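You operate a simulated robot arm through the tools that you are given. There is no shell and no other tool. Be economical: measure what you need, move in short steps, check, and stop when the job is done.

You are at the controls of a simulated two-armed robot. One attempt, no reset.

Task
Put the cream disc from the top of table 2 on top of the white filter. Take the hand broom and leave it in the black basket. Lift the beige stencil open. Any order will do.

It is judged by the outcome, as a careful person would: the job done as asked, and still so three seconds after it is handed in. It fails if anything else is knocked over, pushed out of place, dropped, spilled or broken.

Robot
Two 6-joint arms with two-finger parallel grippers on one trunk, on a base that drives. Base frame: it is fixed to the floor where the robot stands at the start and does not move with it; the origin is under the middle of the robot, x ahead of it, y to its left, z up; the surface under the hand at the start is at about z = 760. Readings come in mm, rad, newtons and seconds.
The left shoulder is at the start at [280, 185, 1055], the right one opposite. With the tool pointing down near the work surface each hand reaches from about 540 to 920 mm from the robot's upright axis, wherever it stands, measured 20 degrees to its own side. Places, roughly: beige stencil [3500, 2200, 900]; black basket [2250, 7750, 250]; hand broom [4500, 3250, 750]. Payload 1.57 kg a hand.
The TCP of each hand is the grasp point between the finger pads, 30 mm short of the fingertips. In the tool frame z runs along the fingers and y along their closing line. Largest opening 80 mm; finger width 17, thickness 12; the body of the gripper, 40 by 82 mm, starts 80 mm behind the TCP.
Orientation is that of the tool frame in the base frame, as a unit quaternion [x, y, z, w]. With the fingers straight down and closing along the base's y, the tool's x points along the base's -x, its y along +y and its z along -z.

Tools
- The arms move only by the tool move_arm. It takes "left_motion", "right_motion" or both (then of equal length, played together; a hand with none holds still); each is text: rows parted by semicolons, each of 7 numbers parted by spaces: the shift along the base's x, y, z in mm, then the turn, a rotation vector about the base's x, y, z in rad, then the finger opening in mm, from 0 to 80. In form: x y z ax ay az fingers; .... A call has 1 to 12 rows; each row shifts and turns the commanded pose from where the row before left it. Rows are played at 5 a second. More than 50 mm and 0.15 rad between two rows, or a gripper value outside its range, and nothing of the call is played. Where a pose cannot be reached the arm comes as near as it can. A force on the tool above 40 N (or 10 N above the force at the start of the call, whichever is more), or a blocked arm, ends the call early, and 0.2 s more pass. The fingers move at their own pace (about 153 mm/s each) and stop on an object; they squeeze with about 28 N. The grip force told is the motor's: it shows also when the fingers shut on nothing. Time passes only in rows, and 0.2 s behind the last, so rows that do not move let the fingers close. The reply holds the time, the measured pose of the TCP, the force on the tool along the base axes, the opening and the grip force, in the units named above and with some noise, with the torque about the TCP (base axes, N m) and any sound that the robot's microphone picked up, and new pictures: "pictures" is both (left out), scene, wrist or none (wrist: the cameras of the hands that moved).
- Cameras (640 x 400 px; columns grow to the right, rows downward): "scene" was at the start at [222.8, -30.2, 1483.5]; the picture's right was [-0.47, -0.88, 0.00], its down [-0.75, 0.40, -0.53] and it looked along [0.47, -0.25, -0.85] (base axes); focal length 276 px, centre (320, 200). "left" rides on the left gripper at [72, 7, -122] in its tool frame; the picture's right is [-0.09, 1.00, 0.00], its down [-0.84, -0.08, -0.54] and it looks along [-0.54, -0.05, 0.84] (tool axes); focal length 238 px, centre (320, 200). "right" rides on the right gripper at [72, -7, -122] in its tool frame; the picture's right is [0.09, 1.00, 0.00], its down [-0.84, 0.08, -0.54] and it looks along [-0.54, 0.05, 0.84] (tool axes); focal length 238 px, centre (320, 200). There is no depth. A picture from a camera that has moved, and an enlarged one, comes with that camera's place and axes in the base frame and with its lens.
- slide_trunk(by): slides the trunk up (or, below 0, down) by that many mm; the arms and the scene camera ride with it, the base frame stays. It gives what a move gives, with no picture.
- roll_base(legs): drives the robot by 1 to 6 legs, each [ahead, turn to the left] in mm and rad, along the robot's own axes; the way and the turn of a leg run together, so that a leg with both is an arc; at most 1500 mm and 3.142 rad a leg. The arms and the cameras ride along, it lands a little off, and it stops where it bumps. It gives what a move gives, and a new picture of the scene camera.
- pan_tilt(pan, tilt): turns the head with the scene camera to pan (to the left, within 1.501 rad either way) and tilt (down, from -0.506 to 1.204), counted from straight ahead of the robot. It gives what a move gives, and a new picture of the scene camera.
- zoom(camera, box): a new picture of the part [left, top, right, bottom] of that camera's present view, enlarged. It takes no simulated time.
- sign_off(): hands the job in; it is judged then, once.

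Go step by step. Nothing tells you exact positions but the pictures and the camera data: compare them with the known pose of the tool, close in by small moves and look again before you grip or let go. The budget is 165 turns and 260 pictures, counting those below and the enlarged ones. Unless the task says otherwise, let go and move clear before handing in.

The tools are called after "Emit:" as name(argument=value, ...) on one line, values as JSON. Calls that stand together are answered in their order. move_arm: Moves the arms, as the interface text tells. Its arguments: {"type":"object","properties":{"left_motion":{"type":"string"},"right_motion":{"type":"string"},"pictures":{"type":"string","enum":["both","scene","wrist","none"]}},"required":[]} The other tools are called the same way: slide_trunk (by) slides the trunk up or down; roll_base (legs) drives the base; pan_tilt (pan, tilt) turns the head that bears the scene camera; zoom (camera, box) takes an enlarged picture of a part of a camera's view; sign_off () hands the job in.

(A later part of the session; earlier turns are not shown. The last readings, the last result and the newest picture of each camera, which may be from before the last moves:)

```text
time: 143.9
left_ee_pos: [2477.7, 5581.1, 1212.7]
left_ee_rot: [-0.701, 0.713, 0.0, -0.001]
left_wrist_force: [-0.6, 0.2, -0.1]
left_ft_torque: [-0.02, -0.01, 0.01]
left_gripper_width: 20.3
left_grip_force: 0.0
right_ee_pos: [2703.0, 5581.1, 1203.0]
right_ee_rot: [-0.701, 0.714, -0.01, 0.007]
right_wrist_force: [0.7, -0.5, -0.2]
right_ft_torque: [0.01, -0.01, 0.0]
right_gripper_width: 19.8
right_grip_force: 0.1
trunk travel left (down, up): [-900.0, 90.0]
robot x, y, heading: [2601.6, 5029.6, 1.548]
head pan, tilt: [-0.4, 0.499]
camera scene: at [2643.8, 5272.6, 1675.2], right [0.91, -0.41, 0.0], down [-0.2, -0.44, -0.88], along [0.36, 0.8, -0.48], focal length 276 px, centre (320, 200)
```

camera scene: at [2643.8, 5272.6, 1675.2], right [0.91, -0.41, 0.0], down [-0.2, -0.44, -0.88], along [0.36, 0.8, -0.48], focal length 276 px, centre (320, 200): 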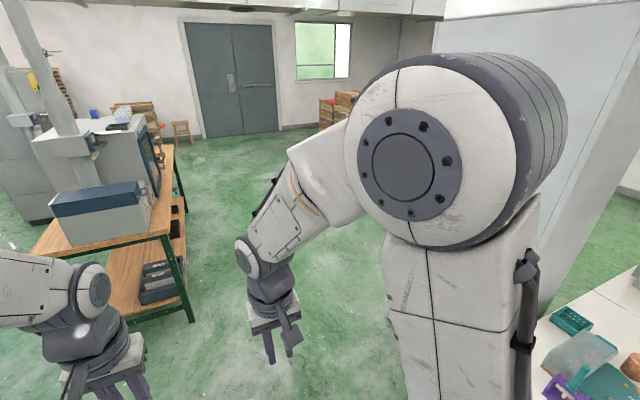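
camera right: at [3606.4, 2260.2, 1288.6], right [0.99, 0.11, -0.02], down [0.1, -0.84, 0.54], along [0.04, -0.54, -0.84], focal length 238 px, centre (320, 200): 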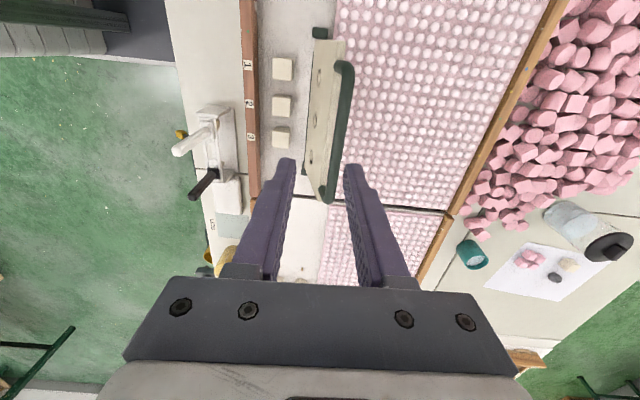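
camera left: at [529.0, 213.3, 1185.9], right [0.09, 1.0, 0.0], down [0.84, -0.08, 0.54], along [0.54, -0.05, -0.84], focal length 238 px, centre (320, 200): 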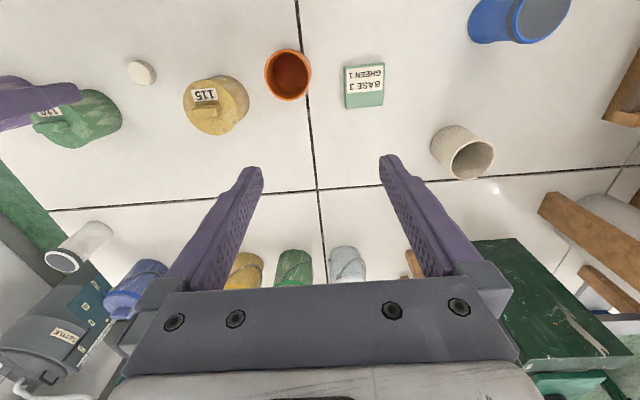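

The table's end touches the pillar, so I go around the pillar instead.

Emit:
roll_base(legs=[[0, -0.207], [1000, 0], [970, 0], [0, -1.341]])

Emit:
pan_tilt(pan=0.0, tilt=0.4)

Emit:
pan_tilt(pan=-0.9, tilt=0.5)

```text
time: 157.8
left_ee_pos: [3574.9, 7120.0, 1213.8]
left_ee_rot: [-0.018, 1.0, 0.001, 0.001]
left_wrist_force: [0.4, 0.5, -0.9]
left_ft_torque: [0.03, 0.03, -0.01]
left_gripper_width: 19.8
left_grip_force: 0.1
right_ee_pos: [3587.2, 6893.5, 1202.2]
right_ee_rot: [-0.016, 1.0, -0.011, -0.001]
right_wrist_force: [0.3, 1.2, 0.0]
right_ft_torque: [-0.02, 0.01, 0.01]
right_gripper_width: 19.9
right_grip_force: 0.0
trunk travel left (down, up): [-900.0, 90.0]
robot x, y, heading: [3026.1, 6968.1, 0.029]
head pan, tilt: [-0.4, 0.499]
camera scene: at [3275.4, 6940.4, 1675.3], right [-0.37, -0.93, 0.0], down [-0.45, 0.17, -0.88], along [0.82, -0.32, -0.48], focal length 276 px, centre (320, 200)
```

scene: 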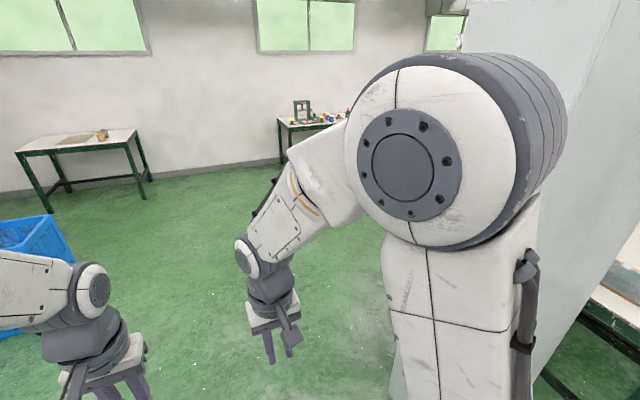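

```text
time: 158.7
left_ee_pos: [3573.9, 7117.6, 1213.4]
left_ee_rot: [-0.017, 1.0, 0.0, 0.0]
left_wrist_force: [0.2, 0.7, -0.1]
left_ft_torque: [-0.03, -0.01, 0.0]
left_gripper_width: 20.0
left_grip_force: 0.1
right_ee_pos: [3587.3, 6893.5, 1202.0]
right_ee_rot: [-0.015, 1.0, -0.011, -0.002]
right_wrist_force: [-0.2, 0.9, -0.6]
right_ft_torque: [-0.02, 0.02, 0.02]
right_gripper_width: 19.9
right_grip_force: 0.1
trunk travel left (down, up): [-900.0, 90.0]
robot x, y, heading: [3025.5, 6964.1, 0.026]
head pan, tilt: [0.0, 0.4]
camera scene: at [3283.3, 6975.9, 1684.4], right [0.03, -1.0, 0.0], down [-0.39, -0.01, -0.92], along [0.92, 0.02, -0.39], focal length 276 px, centre (320, 200)
```

scene: 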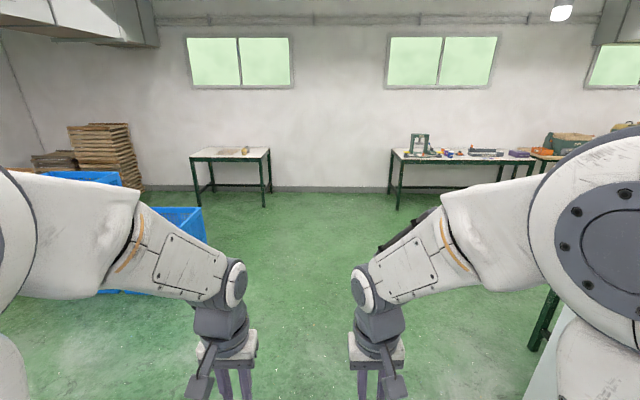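

```text
time: 159.9
left_ee_pos: [3573.3, 7119.1, 1212.9]
left_ee_rot: [-0.018, 1.0, 0.0, 0.0]
left_wrist_force: [0.3, -0.1, 0.5]
left_ft_torque: [0.03, 0.01, -0.02]
left_gripper_width: 19.8
left_grip_force: 0.0
right_ee_pos: [3587.0, 6894.6, 1202.5]
right_ee_rot: [-0.016, 1.0, -0.011, -0.002]
right_wrist_force: [0.1, 0.0, -0.3]
right_ft_torque: [-0.01, -0.02, 0.01]
right_gripper_width: 19.9
right_grip_force: 0.1
trunk travel left (down, up): [-900.0, 90.0]
robot x, y, heading: [3026.5, 6968.4, 0.027]
head pan, tilt: [-0.901, 0.499]
camera scene: at [3249.1, 6903.8, 1675.3], right [-0.77, -0.64, 0.0], down [-0.31, 0.37, -0.88], along [0.56, -0.67, -0.48], focal length 276 px, centre (320, 200)
```

scene: 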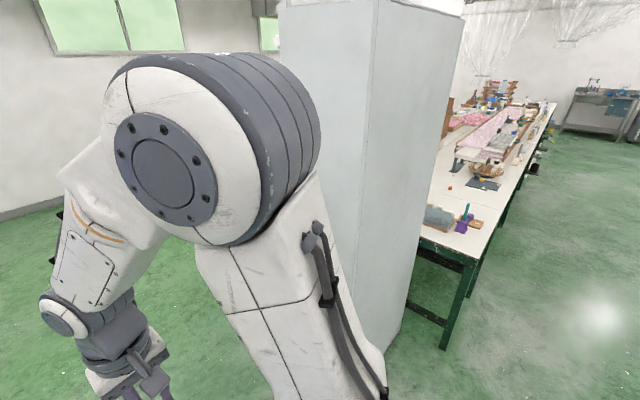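

The way past the pillar is free. I drive around to the far side of table 1.

Emit:
roll_base(legs=[[0, -0.03], [1200, 0], [1070, 0], [0, -1.57], [1300, 0], [1000, 0]])

Emit:
pan_tilt(pan=0.3, tilt=0.4)

Emit:
pan_tilt(pan=-0.25, tilt=0.4)

```text
time: 186.1
left_ee_pos: [5421.9, 4118.7, 1213.5]
left_ee_rot: [0.701, 0.713, 0.0, 0.0]
left_wrist_force: [0.1, 0.3, 0.3]
left_ft_torque: [0.0, 0.0, 0.0]
left_gripper_width: 19.8
left_grip_force: 0.1
right_ee_pos: [5197.1, 4111.7, 1203.0]
right_ee_rot: [0.702, 0.712, -0.007, -0.009]
right_wrist_force: [0.1, -0.2, -0.2]
right_ft_torque: [0.0, 0.03, 0.0]
right_gripper_width: 20.0
right_grip_force: 0.1
trunk travel left (down, up): [-900.0, 90.0]
robot x, y, heading: [5284.1, 4665.5, -1.555]
head pan, tilt: [-0.901, 0.499]
camera scene: at [5212.0, 4451.5, 1675.3], right [-0.63, 0.78, 0.0], down [0.37, 0.3, -0.88], along [-0.68, -0.55, -0.48], focal length 276 px, centre (320, 200)
```

scene: 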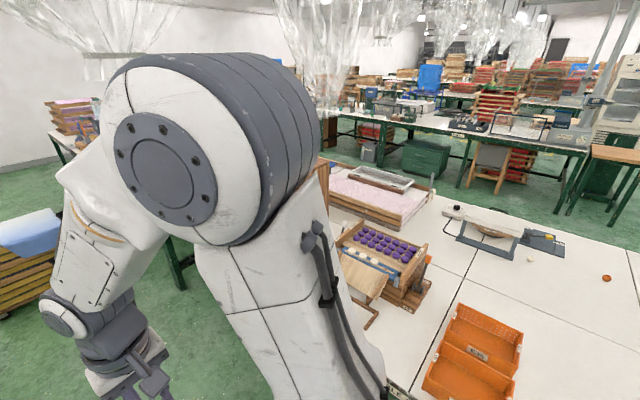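

```text
time: 187.5
left_ee_pos: [5421.1, 4117.9, 1213.5]
left_ee_rot: [0.701, 0.713, 0.0, 0.0]
left_wrist_force: [0.9, 0.4, 0.7]
left_ft_torque: [0.02, 0.01, 0.04]
left_gripper_width: 20.0
left_grip_force: 0.1
right_ee_pos: [5196.2, 4110.2, 1202.3]
right_ee_rot: [0.702, 0.712, -0.007, -0.009]
right_wrist_force: [-0.2, 0.1, -0.7]
right_ft_torque: [0.0, -0.03, -0.01]
right_gripper_width: 20.1
right_grip_force: 0.0
trunk travel left (down, up): [-900.0, 90.0]
robot x, y, heading: [5280.1, 4665.8, -1.567]
head pan, tilt: [0.3, 0.4]
camera scene: at [5310.9, 4420.2, 1684.4], right [-0.95, -0.3, 0.0], down [-0.12, 0.37, -0.92], along [0.28, -0.88, -0.39], focal length 276 px, centre (320, 200)
```

scene: 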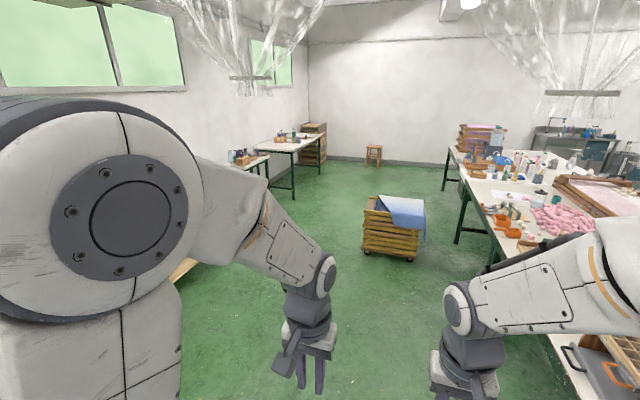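

```text
time: 188.5
left_ee_pos: [5422.3, 4117.9, 1213.6]
left_ee_rot: [0.701, 0.713, 0.0, 0.001]
left_wrist_force: [-0.2, -0.1, -0.7]
left_ft_torque: [-0.01, 0.0, -0.01]
left_gripper_width: 20.1
left_grip_force: 0.0
right_ee_pos: [5196.6, 4110.2, 1202.6]
right_ee_rot: [0.702, 0.712, -0.007, -0.009]
right_wrist_force: [0.0, 0.3, -0.8]
right_ft_torque: [0.02, 0.02, -0.01]
right_gripper_width: 19.9
right_grip_force: 0.1
trunk travel left (down, up): [-900.0, 90.0]
robot x, y, heading: [5283.5, 4666.7, -1.563]
head pan, tilt: [-0.25, 0.4]
camera scene: at [5260.8, 4418.5, 1684.4], right [-0.97, 0.24, 0.0], down [0.09, 0.38, -0.92], along [-0.22, -0.89, -0.39], focal length 276 px, centre (320, 200)
```

scene: 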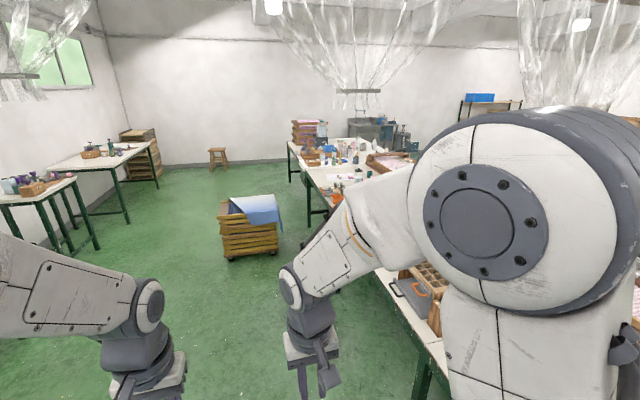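

I drive up to the cabinet's far side and turn to face the table.

Emit:
roll_base(legs=[[1300, 0], [0, -1.575]])

Emit:
pan_tilt(pan=0.0, tilt=0.7)

```text
time: 199.0
left_ee_pos: [4729.4, 3215.5, 1213.4]
left_ee_rot: [1.0, -0.013, -0.001, 0.0]
left_wrist_force: [0.0, 0.4, 0.1]
left_ft_torque: [-0.01, -0.04, -0.01]
left_gripper_width: 19.9
left_grip_force: 0.1
right_ee_pos: [4730.6, 3441.2, 1202.5]
right_ee_rot: [1.0, -0.013, 0.002, -0.011]
right_wrist_force: [1.1, -0.8, -0.1]
right_ft_torque: [-0.03, -0.03, -0.04]
right_gripper_width: 20.2
right_grip_force: 0.1
trunk travel left (down, up): [-900.0, 90.0]
robot x, y, heading: [5285.2, 3332.8, 3.111]
head pan, tilt: [-0.25, 0.4]
camera scene: at [5036.4, 3367.5, 1684.4], right [0.28, 0.96, 0.0], down [0.37, -0.11, -0.92], along [-0.88, 0.26, -0.39], focal length 276 px, centre (320, 200)
```

scene: 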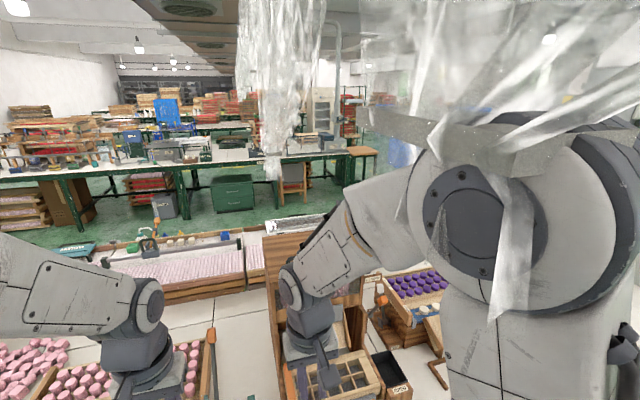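

```text
time: 199.8
left_ee_pos: [4729.0, 3214.4, 1213.9]
left_ee_rot: [1.0, -0.013, 0.0, 0.0]
left_wrist_force: [0.1, -0.6, 0.2]
left_ft_torque: [-0.03, 0.01, 0.03]
left_gripper_width: 20.4
left_grip_force: 0.1
right_ee_pos: [4732.0, 3439.2, 1202.4]
right_ee_rot: [1.0, -0.013, 0.002, -0.011]
right_wrist_force: [1.1, -0.7, 0.3]
right_ft_torque: [0.0, 0.01, 0.0]
right_gripper_width: 20.2
right_grip_force: 0.0
trunk travel left (down, up): [-900.0, 90.0]
robot x, y, heading: [5284.5, 3334.0, 3.107]
head pan, tilt: [0.0, 0.7]
camera scene: at [5040.4, 3344.5, 1657.6], right [0.03, 1.0, 0.0], down [0.64, -0.02, -0.77], along [-0.76, 0.03, -0.64], focal length 276 px, centre (320, 200)
```

scene: 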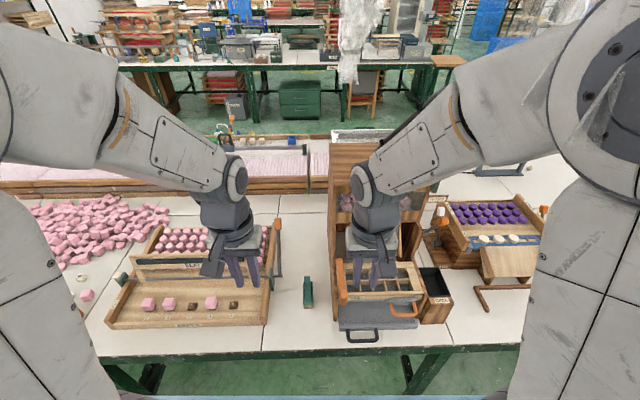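

A small dark green item lies between the rack and the cabinet, near [4500,3320]. I zoom in.

Emit:
zoom(camera="scene", box=[260, 220, 460, 345])

Emit:
zoom(camera="left", box=[0, 0, 640, 400])

Emit:
zoom(camera="scene", box=[290, 265, 330, 315])

```text
3.20 times, centred on (360, 282) of scene
camera zoom: at [5040.4, 3344.5, 1657.6], right [0.03, 1.0, 0.0], down [0.64, -0.02, -0.77], along [-0.76, 0.03, -0.64], focal length 882 px, centre (192, -64)
```

zoom: 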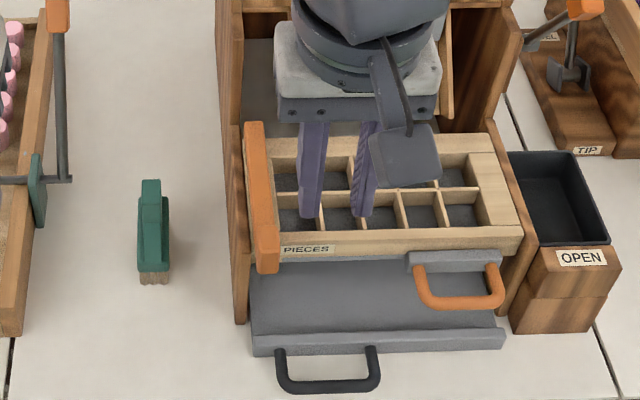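

```text
1.00 times, centred on (320, 200) of left (not enlarged: the box is as wide or as high as the picture)
camera zoom: at [4801.8, 3207.7, 1336.0], right [-0.12, -0.99, 0.0], down [-0.83, 0.1, 0.54], along [-0.54, 0.06, -0.84], focal length 238 px, centre (320, 200)
```

zoom: 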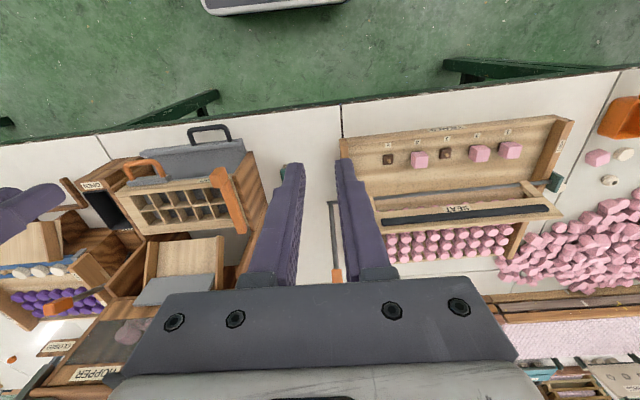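

```text
8.00 times, centred on (310, 290) of scene
camera zoom: at [5040.4, 3344.5, 1657.6], right [0.03, 1.0, 0.0], down [0.64, -0.02, -0.77], along [-0.76, 0.03, -0.64], focal length 2205 px, centre (400, -520)
```

zoom: 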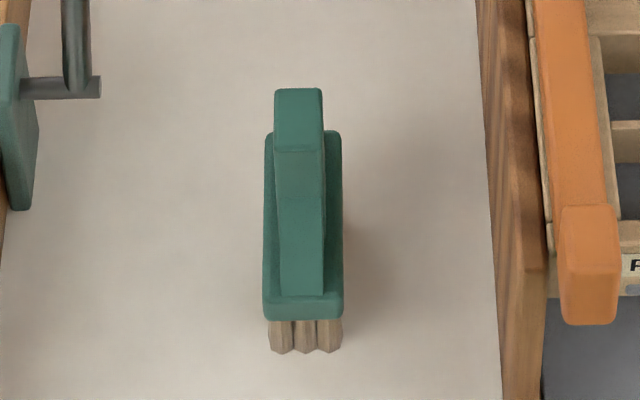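

That is a green hand brush with bristles down, lying along x at about [4525,3318]: the hand broom. I lower the trunk again and bring the left hand over it.

Emit:
slide_trunk(by=-150)

Emit:
move_arm(left_motion="-40 20 0 0 0 0 60; -40 20 0 0 0 0 60; -40 20 -10 0 0 0 60; -30 20 -30 0 0 0 60; -10 20 -40 0 0 0 60; 0 0 0 0 0 0 60", pictures="both")

```text
time: 201.6
left_ee_pos: [4729.9, 3214.4, 1063.1]
left_ee_rot: [1.0, -0.012, 0.0, 0.0]
left_wrist_force: [-0.8, -0.7, -0.1]
left_ft_torque: [0.02, -0.06, -0.05]
left_gripper_width: 20.1
left_grip_force: 0.2
right_ee_pos: [4731.6, 3439.6, 1052.7]
right_ee_rot: [1.0, -0.013, 0.001, -0.011]
right_wrist_force: [-0.2, -0.3, -0.3]
right_ft_torque: [0.0, -0.03, -0.01]
right_gripper_width: 19.8
right_grip_force: 0.1
trunk travel left (down, up): [-750.0, 240.0]
robot x, y, heading: [5284.7, 3332.8, 3.108]
head pan, tilt: [0.0, 0.7]
```

```text
time: 203.0
left_ee_pos: [4567.7, 3316.3, 980.7]
left_ee_rot: [1.0, -0.013, 0.001, 0.0]
left_wrist_force: [0.2, -0.4, 0.0]
left_ft_torque: [-0.01, -0.01, 0.01]
left_gripper_width: 59.9
left_grip_force: 0.0
right_ee_pos: [4731.0, 3441.7, 1052.6]
right_ee_rot: [1.0, -0.012, 0.002, -0.011]
right_wrist_force: [0.7, -0.3, -1.3]
right_ft_torque: [0.02, 0.02, -0.03]
right_gripper_width: 19.9
right_grip_force: 0.0
trunk travel left (down, up): [-750.0, 240.0]
robot x, y, heading: [5284.0, 3332.6, 3.102]
head pan, tilt: [0.0, 0.7]
camera scene: at [5040.1, 3344.6, 1507.5], right [0.03, 1.0, 0.0], down [0.64, -0.02, -0.76], along [-0.76, 0.03, -0.64], focal length 276 px, centre (320, 200)
camera left: at [4640.0, 3308.6, 1103.6], right [-0.12, -0.99, 0.0], down [-0.83, 0.1, 0.54], along [-0.54, 0.06, -0.84], focal length 238 px, centre (320, 200)
```

scene: 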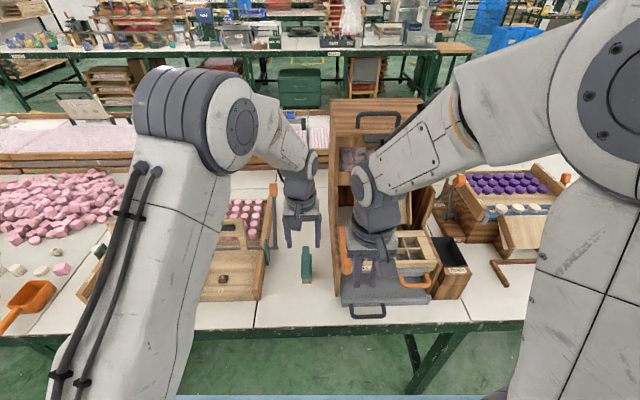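
left: 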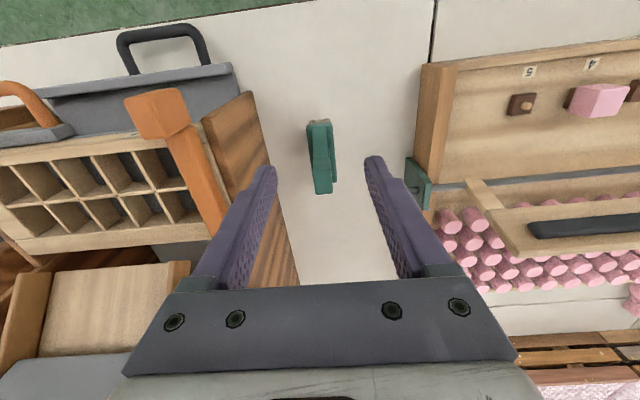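

The broom is well in view. I zoom in for its exact place.

Emit:
zoom(camera="left", box=[260, 100, 380, 210])

Emit:
zoom(camera="scene", box=[260, 210, 360, 300])

```text
3.64 times, centred on (320, 155) of left
camera zoom: at [4640.0, 3308.6, 1103.6], right [-0.12, -0.99, 0.0], down [-0.83, 0.1, 0.54], along [-0.54, 0.06, -0.84], focal length 867 px, centre (320, 364)
```

zoom: 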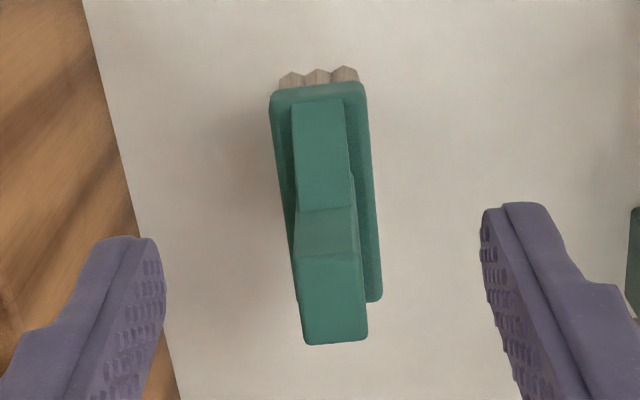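

```text
4.44 times, centred on (310, 255) of scene
camera zoom: at [5040.1, 3344.6, 1507.5], right [0.03, 1.0, 0.0], down [0.64, -0.02, -0.76], along [-0.76, 0.03, -0.64], focal length 1225 px, centre (364, -44)
```

zoom: 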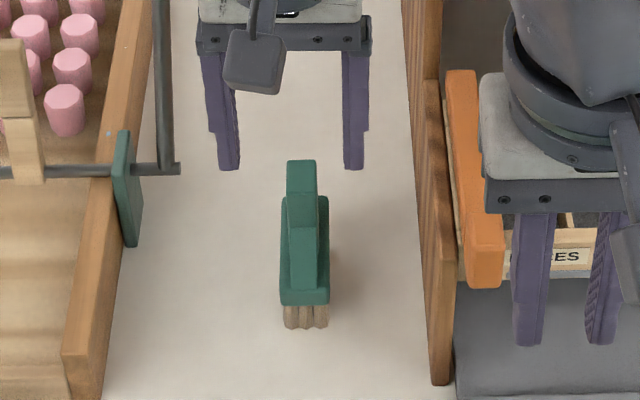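

The broom's block spans x 4468-4553 with a ridge handle on top; y about 3318. I descend partway over its middle.

Emit:
move_arm(left_motion="-25 1 -25 0 0 0 50; -23 1 -30 0 0 0 50; 0 0 -30 0 0 0 50; 0 0 0 0 0 0 50", pictures="wrist")

Emit:
zoom(camera="scene", box=[260, 210, 360, 300])

```text
time: 204.0
left_ee_pos: [4520.6, 3316.2, 896.3]
left_ee_rot: [1.0, -0.013, 0.001, 0.0]
left_wrist_force: [0.5, 0.9, -0.6]
left_ft_torque: [0.0, 0.02, 0.01]
left_gripper_width: 50.0
left_grip_force: 0.0
right_ee_pos: [4730.7, 3440.2, 1051.9]
right_ee_rot: [1.0, -0.013, 0.002, -0.012]
right_wrist_force: [-0.3, -0.2, -0.2]
right_ft_torque: [0.0, -0.02, 0.01]
right_gripper_width: 20.0
right_grip_force: 0.1
trunk travel left (down, up): [-750.0, 240.0]
robot x, y, heading: [5285.4, 3340.5, 3.105]
head pan, tilt: [0.0, 0.7]
camera left: at [4592.2, 3309.5, 1018.4], right [-0.12, -0.99, 0.0], down [-0.83, 0.1, 0.54], along [-0.54, 0.06, -0.84], focal length 238 px, centre (320, 200)
```

left: 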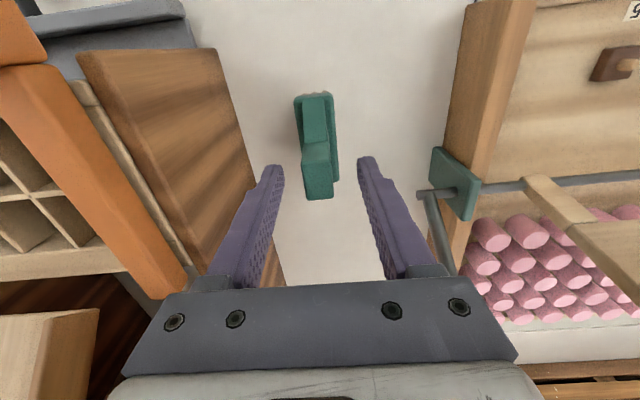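

```text
4.44 times, centred on (310, 255) of scene
camera zoom: at [5040.3, 3344.5, 1507.5], right [0.03, 1.0, 0.0], down [0.64, -0.02, -0.76], along [-0.76, 0.03, -0.64], focal length 1225 px, centre (364, -44)
```

zoom: 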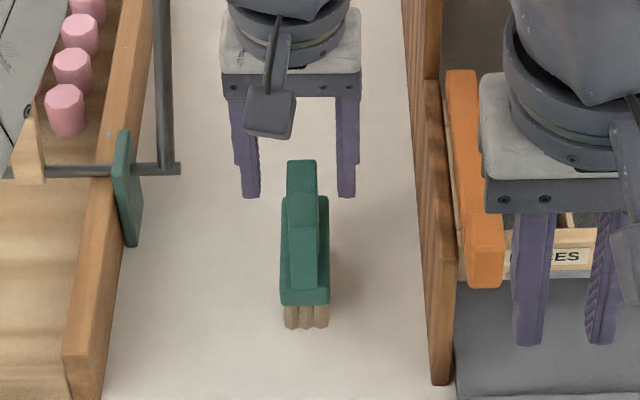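

The fingers straddle the broom nicely. I lower further with the fingers open.

Emit:
move_arm(left_motion="0 1.5 -20 0 0 0 50; 0 0 -20 0 0 0 50; 0 0 -22 0 0 0 50; 0 0 0 0 0 0 50", pictures="wrist")

Emit:
zoom(camera="scene", box=[260, 210, 360, 300])

```text
time: 205.0
left_ee_pos: [4522.0, 3318.3, 835.6]
left_ee_rot: [1.0, -0.013, 0.0, 0.0]
left_wrist_force: [-0.4, 0.3, 0.8]
left_ft_torque: [0.02, -0.01, -0.01]
left_gripper_width: 49.8
left_grip_force: 0.0
right_ee_pos: [4729.8, 3439.5, 1051.0]
right_ee_rot: [1.0, -0.013, 0.002, -0.011]
right_wrist_force: [0.0, -0.9, 0.6]
right_ft_torque: [0.04, 0.0, 0.0]
right_gripper_width: 20.1
right_grip_force: 0.0
trunk travel left (down, up): [-750.0, 240.0]
robot x, y, heading: [5286.0, 3337.0, 3.109]
head pan, tilt: [0.0, 0.7]
camera left: at [4594.2, 3311.6, 957.7], right [-0.12, -0.99, 0.0], down [-0.83, 0.1, 0.54], along [-0.54, 0.06, -0.84], focal length 238 px, centre (320, 200)
```

left: 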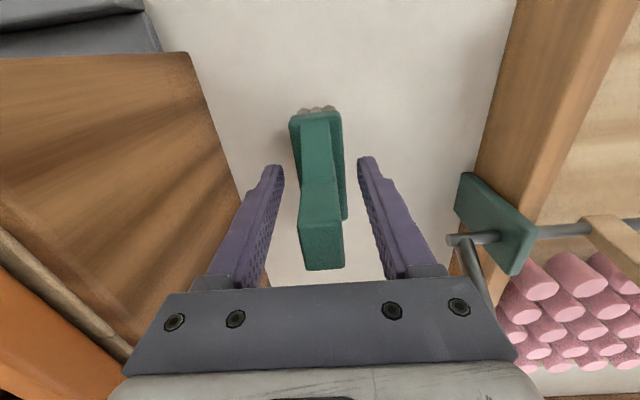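

```text
4.44 times, centred on (310, 255) of scene
camera zoom: at [5040.3, 3344.5, 1507.5], right [0.03, 1.0, 0.0], down [0.64, -0.02, -0.76], along [-0.76, 0.03, -0.64], focal length 1225 px, centre (364, -44)
```

zoom: 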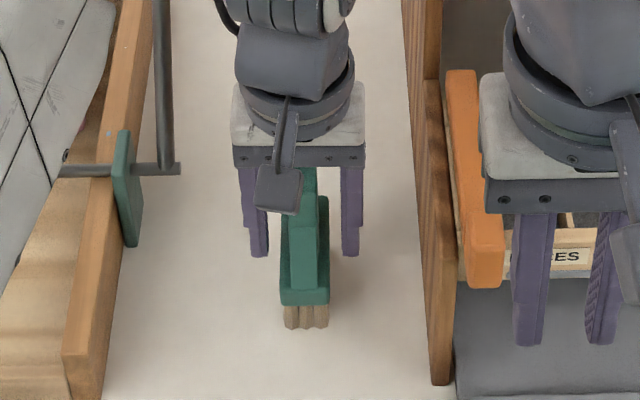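

The ridge handle is between the pads. I lower 4 mm more and close.

Emit:
move_arm(left_motion="0 0 -4 0 0 0 50; 0 0 0 0 0 0 25; 0 0 0 0 0 0 5; 0 0 0 0 0 0 5; 0 0 0 0 0 0 5", pictures="wrist")

```text
time: 206.2
left_ee_pos: [4522.6, 3318.9, 832.0]
left_ee_rot: [1.0, -0.012, 0.0, 0.0]
left_wrist_force: [0.4, 0.0, 0.2]
left_ft_torque: [0.01, 0.06, 0.0]
left_gripper_width: 33.5
left_grip_force: 27.8
right_ee_pos: [4731.0, 3440.4, 1051.6]
right_ee_rot: [1.0, -0.013, 0.002, -0.011]
right_wrist_force: [-0.8, -0.1, -0.1]
right_ft_torque: [0.0, 0.02, 0.0]
right_gripper_width: 20.1
right_grip_force: 0.1
trunk travel left (down, up): [-750.0, 240.0]
robot x, y, heading: [5284.0, 3330.9, 3.11]
head pan, tilt: [0.0, 0.7]
camera left: at [4594.6, 3311.3, 954.3], right [-0.12, -0.99, 0.0], down [-0.83, 0.1, 0.54], along [-0.54, 0.06, -0.84], focal length 238 px, centre (320, 200)
```

left: 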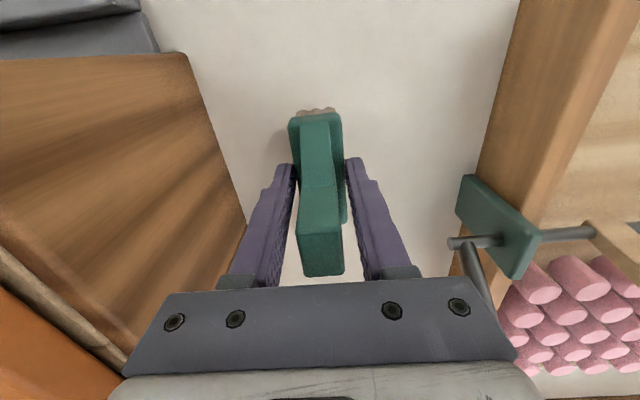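

The block is gripped (33.5 mm). I lift straight up.

Emit:
move_arm(left_motion="0 0 8 0 0 0 5; 0 0 20 0 0 0 5; 0 0 40 0 0 0 5; 0 0 45 0 0 0 5; 0 0 45 0 0 0 5; 10 -5 45 0 0 0 5; 0 0 0 0 0 0 5", pictures="both")

```text
time: 207.8
left_ee_pos: [4532.4, 3312.8, 1035.9]
left_ee_rot: [1.0, -0.014, 0.0, 0.0]
left_wrist_force: [-0.1, -0.6, -1.8]
left_ft_torque: [0.0, 0.0, 0.02]
left_gripper_width: 33.5
left_grip_force: 27.7
right_ee_pos: [4731.8, 3439.7, 1051.8]
right_ee_rot: [1.0, -0.013, 0.001, -0.011]
right_wrist_force: [-0.6, 0.4, -0.1]
right_ft_torque: [0.0, -0.01, -0.03]
right_gripper_width: 20.1
right_grip_force: 0.1
trunk travel left (down, up): [-750.0, 240.0]
robot x, y, heading: [5284.4, 3333.1, 3.108]
head pan, tilt: [0.0, 0.7]
camera scene: at [5040.6, 3344.4, 1507.6], right [0.03, 1.0, 0.0], down [0.64, -0.02, -0.77], along [-0.76, 0.03, -0.64], focal length 276 px, centre (320, 200)
camera left: at [4604.2, 3305.0, 1159.1], right [-0.12, -0.99, 0.0], down [-0.83, 0.1, 0.54], along [-0.54, 0.06, -0.84], focal length 238 px, centre (320, 200)
```

scene: 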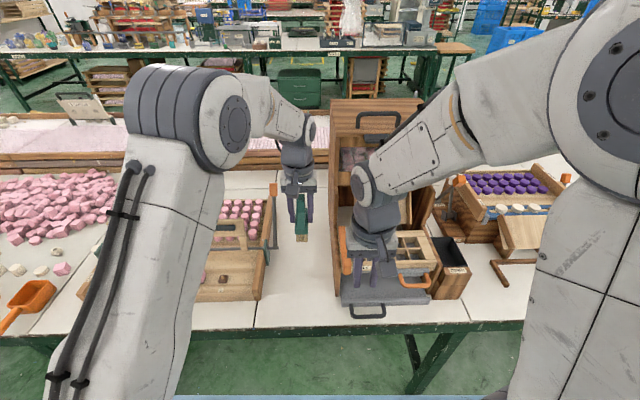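
left: 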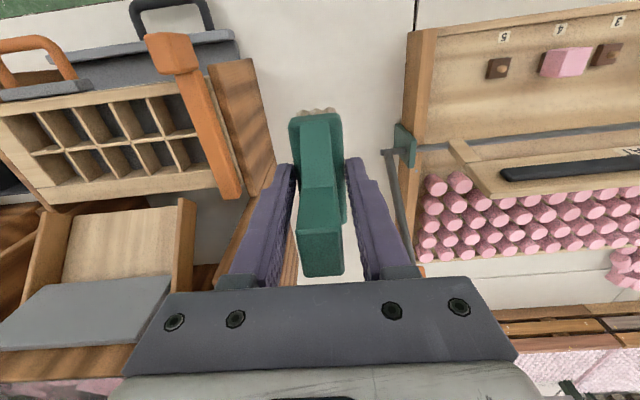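

The broom is held. I pull the left hand back to travel pose and back away from the table.

Emit:
move_arm(left_motion="40 -10 10 0 0 0 5; 45 -15 10 0 0 0 5; 45 -20 10 0 0 0 5; 45 -25 5 0 0 0 5; 20 -20 0 0 0 0 5; 0 0 0 0 0 0 5", pictures="none")

Emit:
roll_base(legs=[[-150, 0], [0, -1.537], [1400, 0], [1400, 0], [820, 0]])

```text
refused: row 3 steps farther than a row can; nothing moved
```

```text
time: 230.1
left_ee_pos: [5305.2, 7705.8, 1035.9]
left_ee_rot: [0.723, -0.691, 0.0, 0.0]
left_wrist_force: [0.0, 0.4, -1.1]
left_ft_torque: [-0.01, 0.01, 0.01]
left_gripper_width: 33.1
left_grip_force: 27.8
right_ee_pos: [5446.6, 7516.0, 1052.7]
right_ee_rot: [0.722, -0.691, 0.009, -0.007]
right_wrist_force: [0.3, -0.3, 0.2]
right_ft_torque: [0.01, -0.02, 0.01]
right_gripper_width: 19.8
right_grip_force: 0.2
trunk travel left (down, up): [-750.0, 240.0]
robot x, y, heading: [5378.2, 6958.1, 1.606]
head pan, tilt: [0.0, 0.7]
camera scene: at [5372.4, 7204.8, 1507.5], right [1.0, 0.04, 0.0], down [0.02, -0.64, -0.76], along [-0.03, 0.76, -0.64], focal length 276 px, centre (320, 200)
```

scene: 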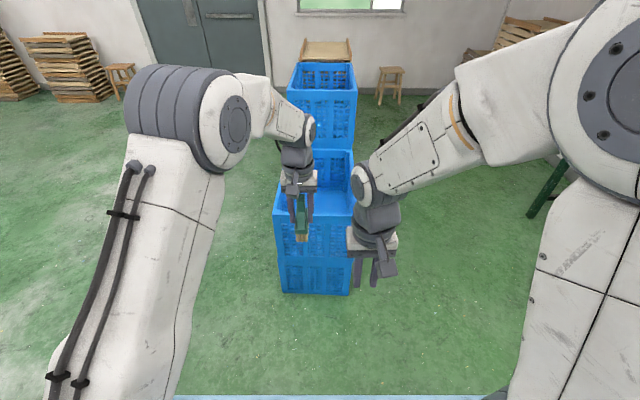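

The broom is still held and nothing was touched (the arm move was refused as one row was too long, and the base drove with the arm extended). I now pull the hand in here.

Emit:
move_arm(left_motion="-8 -40 5 0 0 0 5; -10 -40 5 0 0 0 5; -10 -40 5 0 0 0 5; -10 -40 5 0 0 0 5; -8 -30 5 0 0 0 5; 0 0 0 0 0 0 5", pictures="scene")

```text
time: 231.4
left_ee_pos: [5257.1, 7514.3, 1061.0]
left_ee_rot: [0.722, -0.692, 0.0, 0.0]
left_wrist_force: [0.5, -0.2, -1.2]
left_ft_torque: [-0.05, 0.0, 0.02]
left_gripper_width: 33.4
left_grip_force: 28.1
right_ee_pos: [5445.6, 7516.9, 1054.5]
right_ee_rot: [0.723, -0.691, 0.009, -0.007]
right_wrist_force: [0.7, 0.4, 0.4]
right_ft_torque: [0.01, 0.01, 0.0]
right_gripper_width: 20.1
right_grip_force: 0.0
trunk travel left (down, up): [-750.0, 240.0]
robot x, y, heading: [5382.0, 6955.7, 1.604]
head pan, tilt: [0.0, 0.7]
camera scene: at [5372.3, 7204.6, 1507.6], right [1.0, 0.04, 0.0], down [0.02, -0.64, -0.77], along [-0.03, 0.76, -0.64], focal length 276 px, centre (320, 200)
```

scene: 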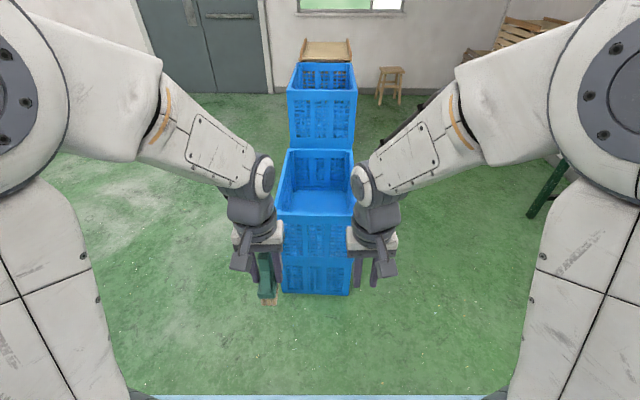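

I drive diagonally to in front of the basket table and face it.

Emit:
roll_base(legs=[[0, 1.145], [1250, 0], [1150, 0], [0, 0.392]])

Emit:
pan_tilt(pan=0.2, tilt=0.8)

```text
time: 247.1
left_ee_pos: [2638.9, 7799.2, 1060.7]
left_ee_rot: [1.0, -0.001, 0.0, 0.0]
left_wrist_force: [-0.6, 0.5, -2.2]
left_ft_torque: [-0.04, 0.0, 0.02]
left_gripper_width: 33.4
left_grip_force: 28.3
right_ee_pos: [2645.9, 7988.5, 1052.2]
right_ee_rot: [1.0, -0.002, 0.002, -0.011]
right_wrist_force: [-0.4, 0.5, -0.9]
right_ft_torque: [-0.04, 0.01, -0.03]
right_gripper_width: 20.1
right_grip_force: 0.1
trunk travel left (down, up): [-750.0, 240.0]
robot x, y, heading: [3200.6, 7893.8, 3.131]
head pan, tilt: [0.0, 0.7]
camera scene: at [2957.2, 7900.0, 1507.5], right [0.01, 1.0, 0.0], down [0.64, -0.01, -0.76], along [-0.76, 0.01, -0.64], focal length 276 px, centre (320, 200)
```

scene: 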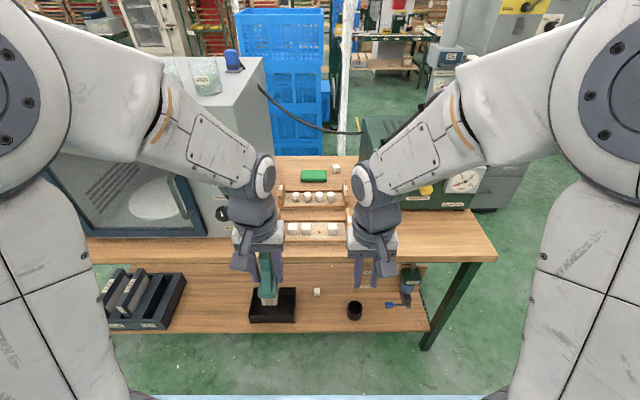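

```text
time: 247.8
left_ee_pos: [2638.6, 7798.8, 1060.9]
left_ee_rot: [1.0, -0.002, -0.001, 0.0]
left_wrist_force: [0.4, -1.1, -1.7]
left_ft_torque: [-0.03, -0.02, -0.02]
left_gripper_width: 33.4
left_grip_force: 28.0
right_ee_pos: [2645.6, 7989.0, 1052.2]
right_ee_rot: [1.0, -0.002, 0.002, -0.011]
right_wrist_force: [0.6, 0.8, 0.3]
right_ft_torque: [-0.04, -0.01, 0.0]
right_gripper_width: 20.0
right_grip_force: 0.1
trunk travel left (down, up): [-750.0, 240.0]
robot x, y, heading: [3198.8, 7896.3, 3.129]
head pan, tilt: [0.201, 0.799]
camera scene: at [2962.9, 7883.7, 1499.3], right [-0.19, 0.98, 0.0], down [0.7, 0.14, -0.7], along [-0.68, -0.13, -0.72], focal length 276 px, centre (320, 200)
```

scene: 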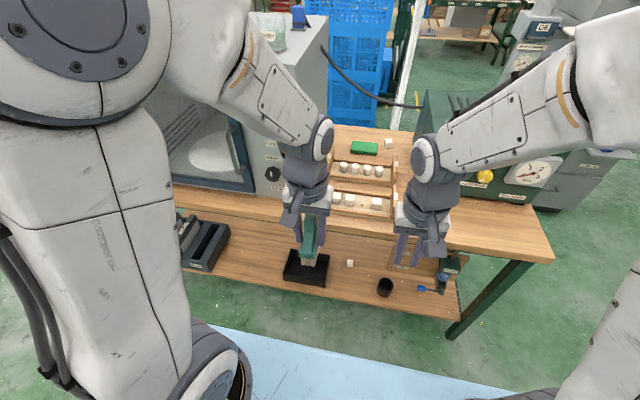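

The black basket stands on the low shelf; the shelf's front edge is nearly flush with the tabletop. I zoom in.

Emit:
zoom(camera="scene", box=[260, 220, 360, 300])

Emit:
zoom(camera="left", box=[100, 0, 540, 275])

```text
5.00 times, centred on (310, 260) of scene
camera zoom: at [2962.9, 7883.7, 1499.3], right [-0.19, 0.98, 0.0], down [0.7, 0.14, -0.7], along [-0.68, -0.13, -0.72], focal length 1378 px, centre (370, -100)
```

zoom: 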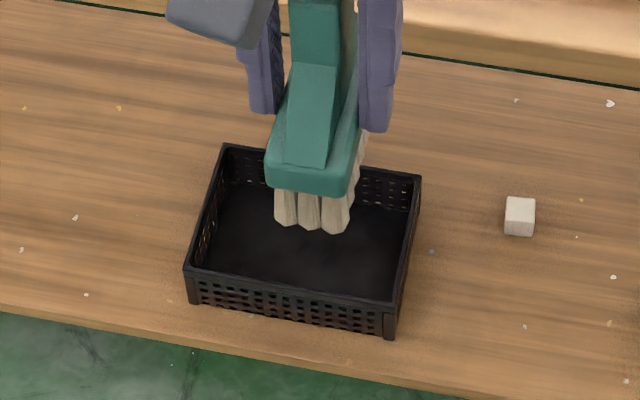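

```text
1.45 times, centred on (320, 138) of left
camera zoom: at [2710.3, 7793.1, 1182.6], right [-0.1, -1.0, 0.0], down [-0.84, 0.08, 0.54], along [-0.54, 0.05, -0.84], focal length 347 px, centre (320, 291)
```

zoom: 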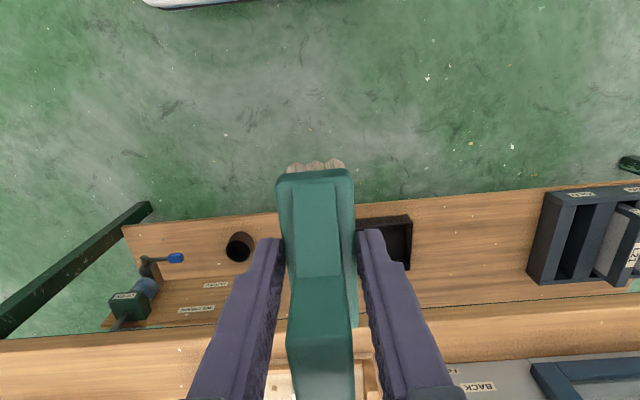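

The basket spans x 2182-2326, y 7579-7788 with its rim at about z=265, under a tabletop edge at x=2394. I lower the trunk so the left hand can reach in under the top with tilted fingers.

Emit:
slide_trunk(by=-450)

Emit:
pan_tilt(pan=0.2, tilt=0.7)

```text
refused: -450 is not a number from -400 to 400
```

```text
time: 248.5
left_ee_pos: [2637.1, 7798.5, 1060.6]
left_ee_rot: [1.0, -0.001, 0.0, 0.0]
left_wrist_force: [0.3, 0.2, -1.5]
left_ft_torque: [0.02, 0.0, 0.0]
left_gripper_width: 33.1
left_grip_force: 28.0
right_ee_pos: [2646.2, 7989.1, 1053.1]
right_ee_rot: [1.0, -0.002, 0.002, -0.011]
right_wrist_force: [-0.8, 0.2, 0.5]
right_ft_torque: [0.01, -0.01, 0.02]
right_gripper_width: 19.8
right_grip_force: 0.0
trunk travel left (down, up): [-750.0, 240.0]
robot x, y, heading: [3201.7, 7897.3, 3.135]
head pan, tilt: [0.201, 0.7]
camera scene: at [2958.7, 7882.9, 1507.5], right [-0.19, 0.98, 0.0], down [0.63, 0.12, -0.76], along [-0.75, -0.15, -0.64], focal length 276 px, centre (320, 200)
```

scene: 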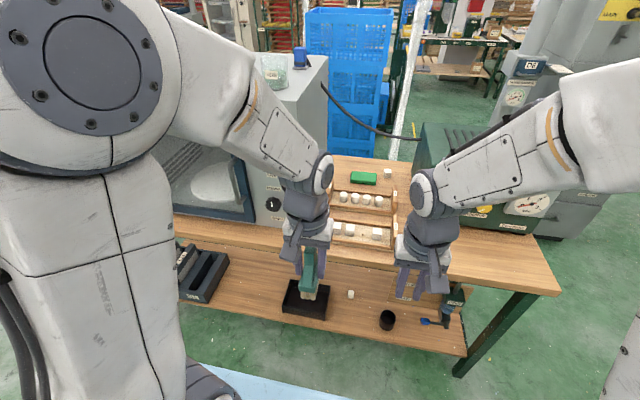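

Emit:
slide_trunk(by=-400)

Emit:
slide_trunk(by=-50)

Emit:
pan_tilt(pan=0.2, tilt=0.6)

```text
time: 252.3
left_ee_pos: [2638.2, 7799.0, 660.1]
left_ee_rot: [1.0, -0.002, -0.001, 0.001]
left_wrist_force: [-0.8, 0.4, -2.2]
left_ft_torque: [-0.01, -0.05, 0.01]
left_gripper_width: 33.6
left_grip_force: 28.2
right_ee_pos: [2645.2, 7988.3, 651.4]
right_ee_rot: [1.0, -0.001, 0.001, -0.011]
right_wrist_force: [-0.2, 0.3, -0.2]
right_ft_torque: [-0.01, -0.01, 0.02]
right_gripper_width: 20.2
right_grip_force: 0.1
trunk travel left (down, up): [-350.0, 640.0]
robot x, y, heading: [3202.1, 7893.9, 3.131]
head pan, tilt: [0.201, 0.7]
```

```text
time: 253.3
left_ee_pos: [2638.5, 7798.1, 610.8]
left_ee_rot: [1.0, -0.002, -0.001, 0.001]
left_wrist_force: [0.5, 0.2, -1.5]
left_ft_torque: [0.02, -0.02, 0.0]
left_gripper_width: 33.5
left_grip_force: 27.7
right_ee_pos: [2645.4, 7988.6, 602.2]
right_ee_rot: [1.0, -0.001, 0.002, -0.011]
right_wrist_force: [0.3, 0.5, 0.3]
right_ft_torque: [0.01, 0.0, -0.02]
right_gripper_width: 19.7
right_grip_force: 0.1
trunk travel left (down, up): [-300.0, 690.0]
robot x, y, heading: [3205.1, 7895.9, 3.131]
head pan, tilt: [0.201, 0.7]
```

```text
time: 253.9
left_ee_pos: [2637.7, 7797.4, 609.9]
left_ee_rot: [1.0, -0.002, -0.001, 0.0]
left_wrist_force: [-0.7, 0.1, -1.8]
left_ft_torque: [-0.02, -0.01, 0.01]
left_gripper_width: 33.3
left_grip_force: 28.6
right_ee_pos: [2646.0, 7989.5, 601.8]
right_ee_rot: [1.0, -0.002, 0.002, -0.012]
right_wrist_force: [-0.9, 0.3, -0.9]
right_ft_torque: [-0.03, 0.01, -0.03]
right_gripper_width: 19.9
right_grip_force: 0.0
trunk travel left (down, up): [-300.0, 690.0]
robot x, y, heading: [3200.9, 7898.2, 3.132]
head pan, tilt: [0.201, 0.6]
camera scene: at [2955.4, 7882.2, 1066.1], right [-0.19, 0.98, 0.0], down [0.56, 0.11, -0.82], along [-0.81, -0.16, -0.57], focal length 276 px, centre (320, 200)
```

scene: 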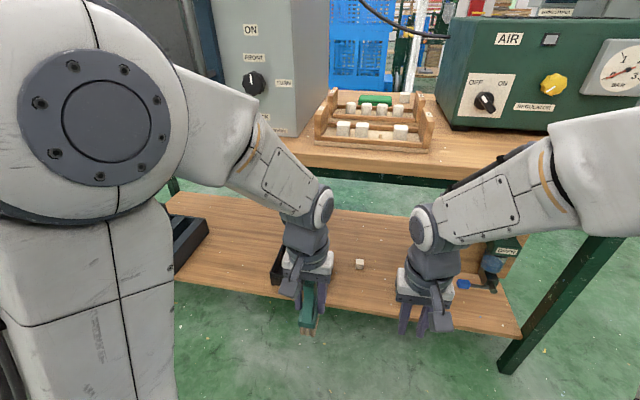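

Clear. I tilt the left hand 35 degrees forward while bringing it in front of the basket, still outside the table.

Emit:
move_arm(left_motion="-24 -14 -26 0 0.076 0 5; -24 -14 -26 0 0.076 0 5; -24 -14 -26 0 0.076 0 5; -24 -14 -26 0 0.076 0 5; -24 -14 -26 0 0.076 0 5; -24 -14 -26 0 0.076 0 5; -24 -14 -26 0 0.076 0 5; -24 -14 -26 0 0.076 0 5; 0 0 0 0 0 0 5", pictures="both")

```text
time: 255.9
left_ee_pos: [2478.2, 7747.6, 430.5]
left_ee_rot: [0.963, 0.007, -0.269, 0.022]
left_wrist_force: [0.1, 0.0, -2.1]
left_ft_torque: [-0.01, -0.04, -0.01]
left_gripper_width: 33.4
left_grip_force: 28.0
left hand out of reach, approached as far as the arm can: row 5, 6, 7, 8
right_ee_pos: [2645.7, 7990.1, 603.2]
right_ee_rot: [1.0, -0.002, 0.002, -0.011]
right_wrist_force: [-0.4, -0.1, -0.3]
right_ft_torque: [0.01, 0.01, 0.01]
right_gripper_width: 20.0
right_grip_force: 0.1
trunk travel left (down, up): [-300.0, 690.0]
robot x, y, heading: [3202.5, 7891.2, 3.131]
head pan, tilt: [0.201, 0.6]
camera scene: at [2955.4, 7882.2, 1066.2], right [-0.19, 0.98, 0.0], down [0.55, 0.11, -0.83], along [-0.81, -0.16, -0.57], focal length 276 px, centre (320, 200)
camera left: at [2604.6, 7748.0, 497.2], right [-0.05, -0.99, 0.09], down [-0.44, 0.1, 0.89], along [-0.9, 0.01, -0.44], focal length 238 px, centre (320, 200)
```

scene: 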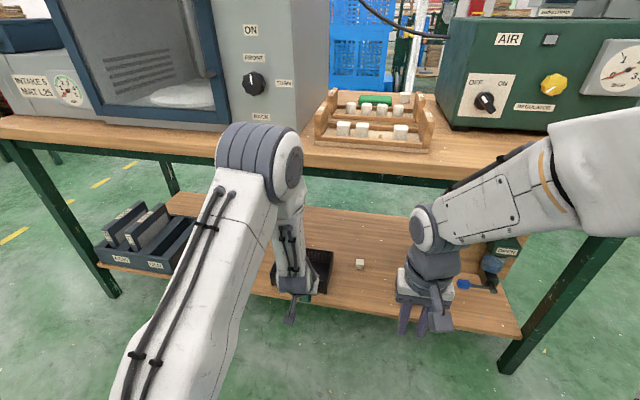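
left: 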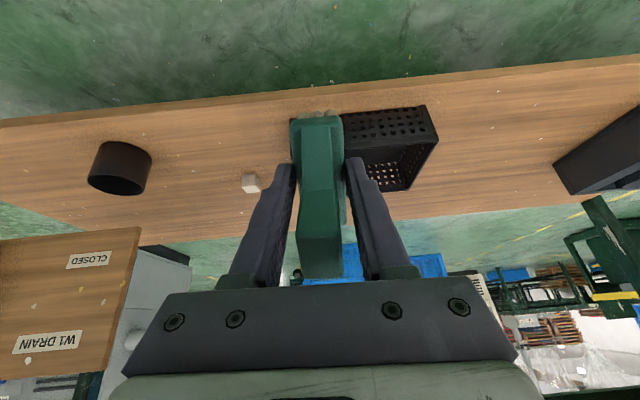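

The tilted pose is cramped this close to the shoulder; farther out it should be reachable. I move on forward a bit at the same height and check.

Emit:
move_arm(left_motion="-15 0 0 0 0 0 5; -15 0 0 0 0 0 5; -15 0 0 0 0 0 5; 0 0 0 0 0 0 5", pictures="both")

```text
time: 256.9
left_ee_pos: [2436.8, 7751.4, 426.9]
left_ee_rot: [0.962, 0.004, -0.271, 0.017]
left_wrist_force: [0.1, -0.1, -1.3]
left_ft_torque: [-0.03, -0.05, 0.0]
left_gripper_width: 33.5
left_grip_force: 27.7
left hand out of reach, approached as far as the arm can: row 1
right_ee_pos: [2645.9, 7988.5, 602.1]
right_ee_rot: [1.0, -0.001, 0.002, -0.011]
right_wrist_force: [-0.5, 0.0, 0.1]
right_ft_torque: [0.01, 0.0, 0.04]
right_gripper_width: 20.0
right_grip_force: 0.1
trunk travel left (down, up): [-300.0, 690.0]
robot x, y, heading: [3199.9, 7896.7, 3.133]
head pan, tilt: [0.201, 0.6]
camera scene: at [2955.4, 7882.2, 1066.1], right [-0.19, 0.98, 0.0], down [0.55, 0.11, -0.82], along [-0.81, -0.16, -0.57], focal length 276 px, centre (320, 200)
camera left: at [2561.6, 7750.9, 494.9], right [-0.06, -0.99, 0.08], down [-0.43, 0.1, 0.9], along [-0.9, 0.02, -0.44], focal length 238 px, centre (320, 200)
```

scene: 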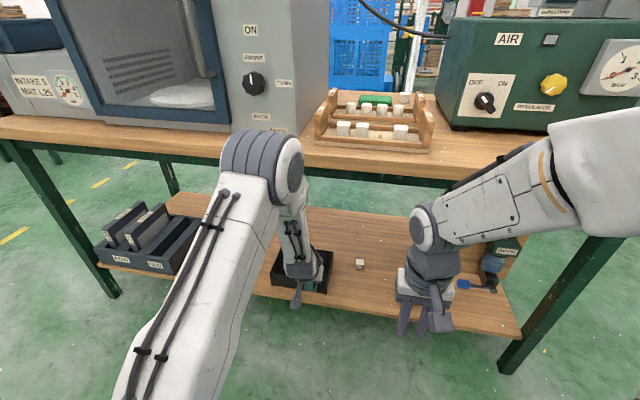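
left: 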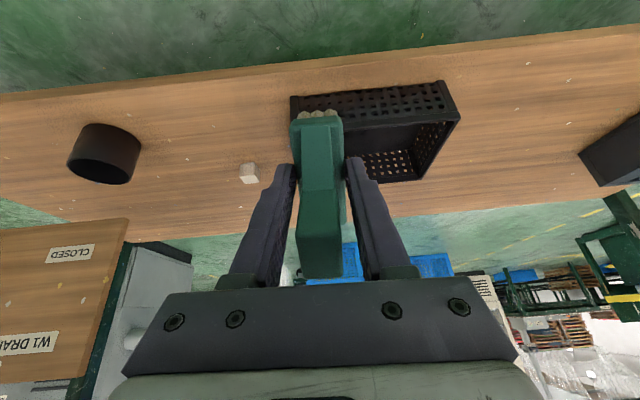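

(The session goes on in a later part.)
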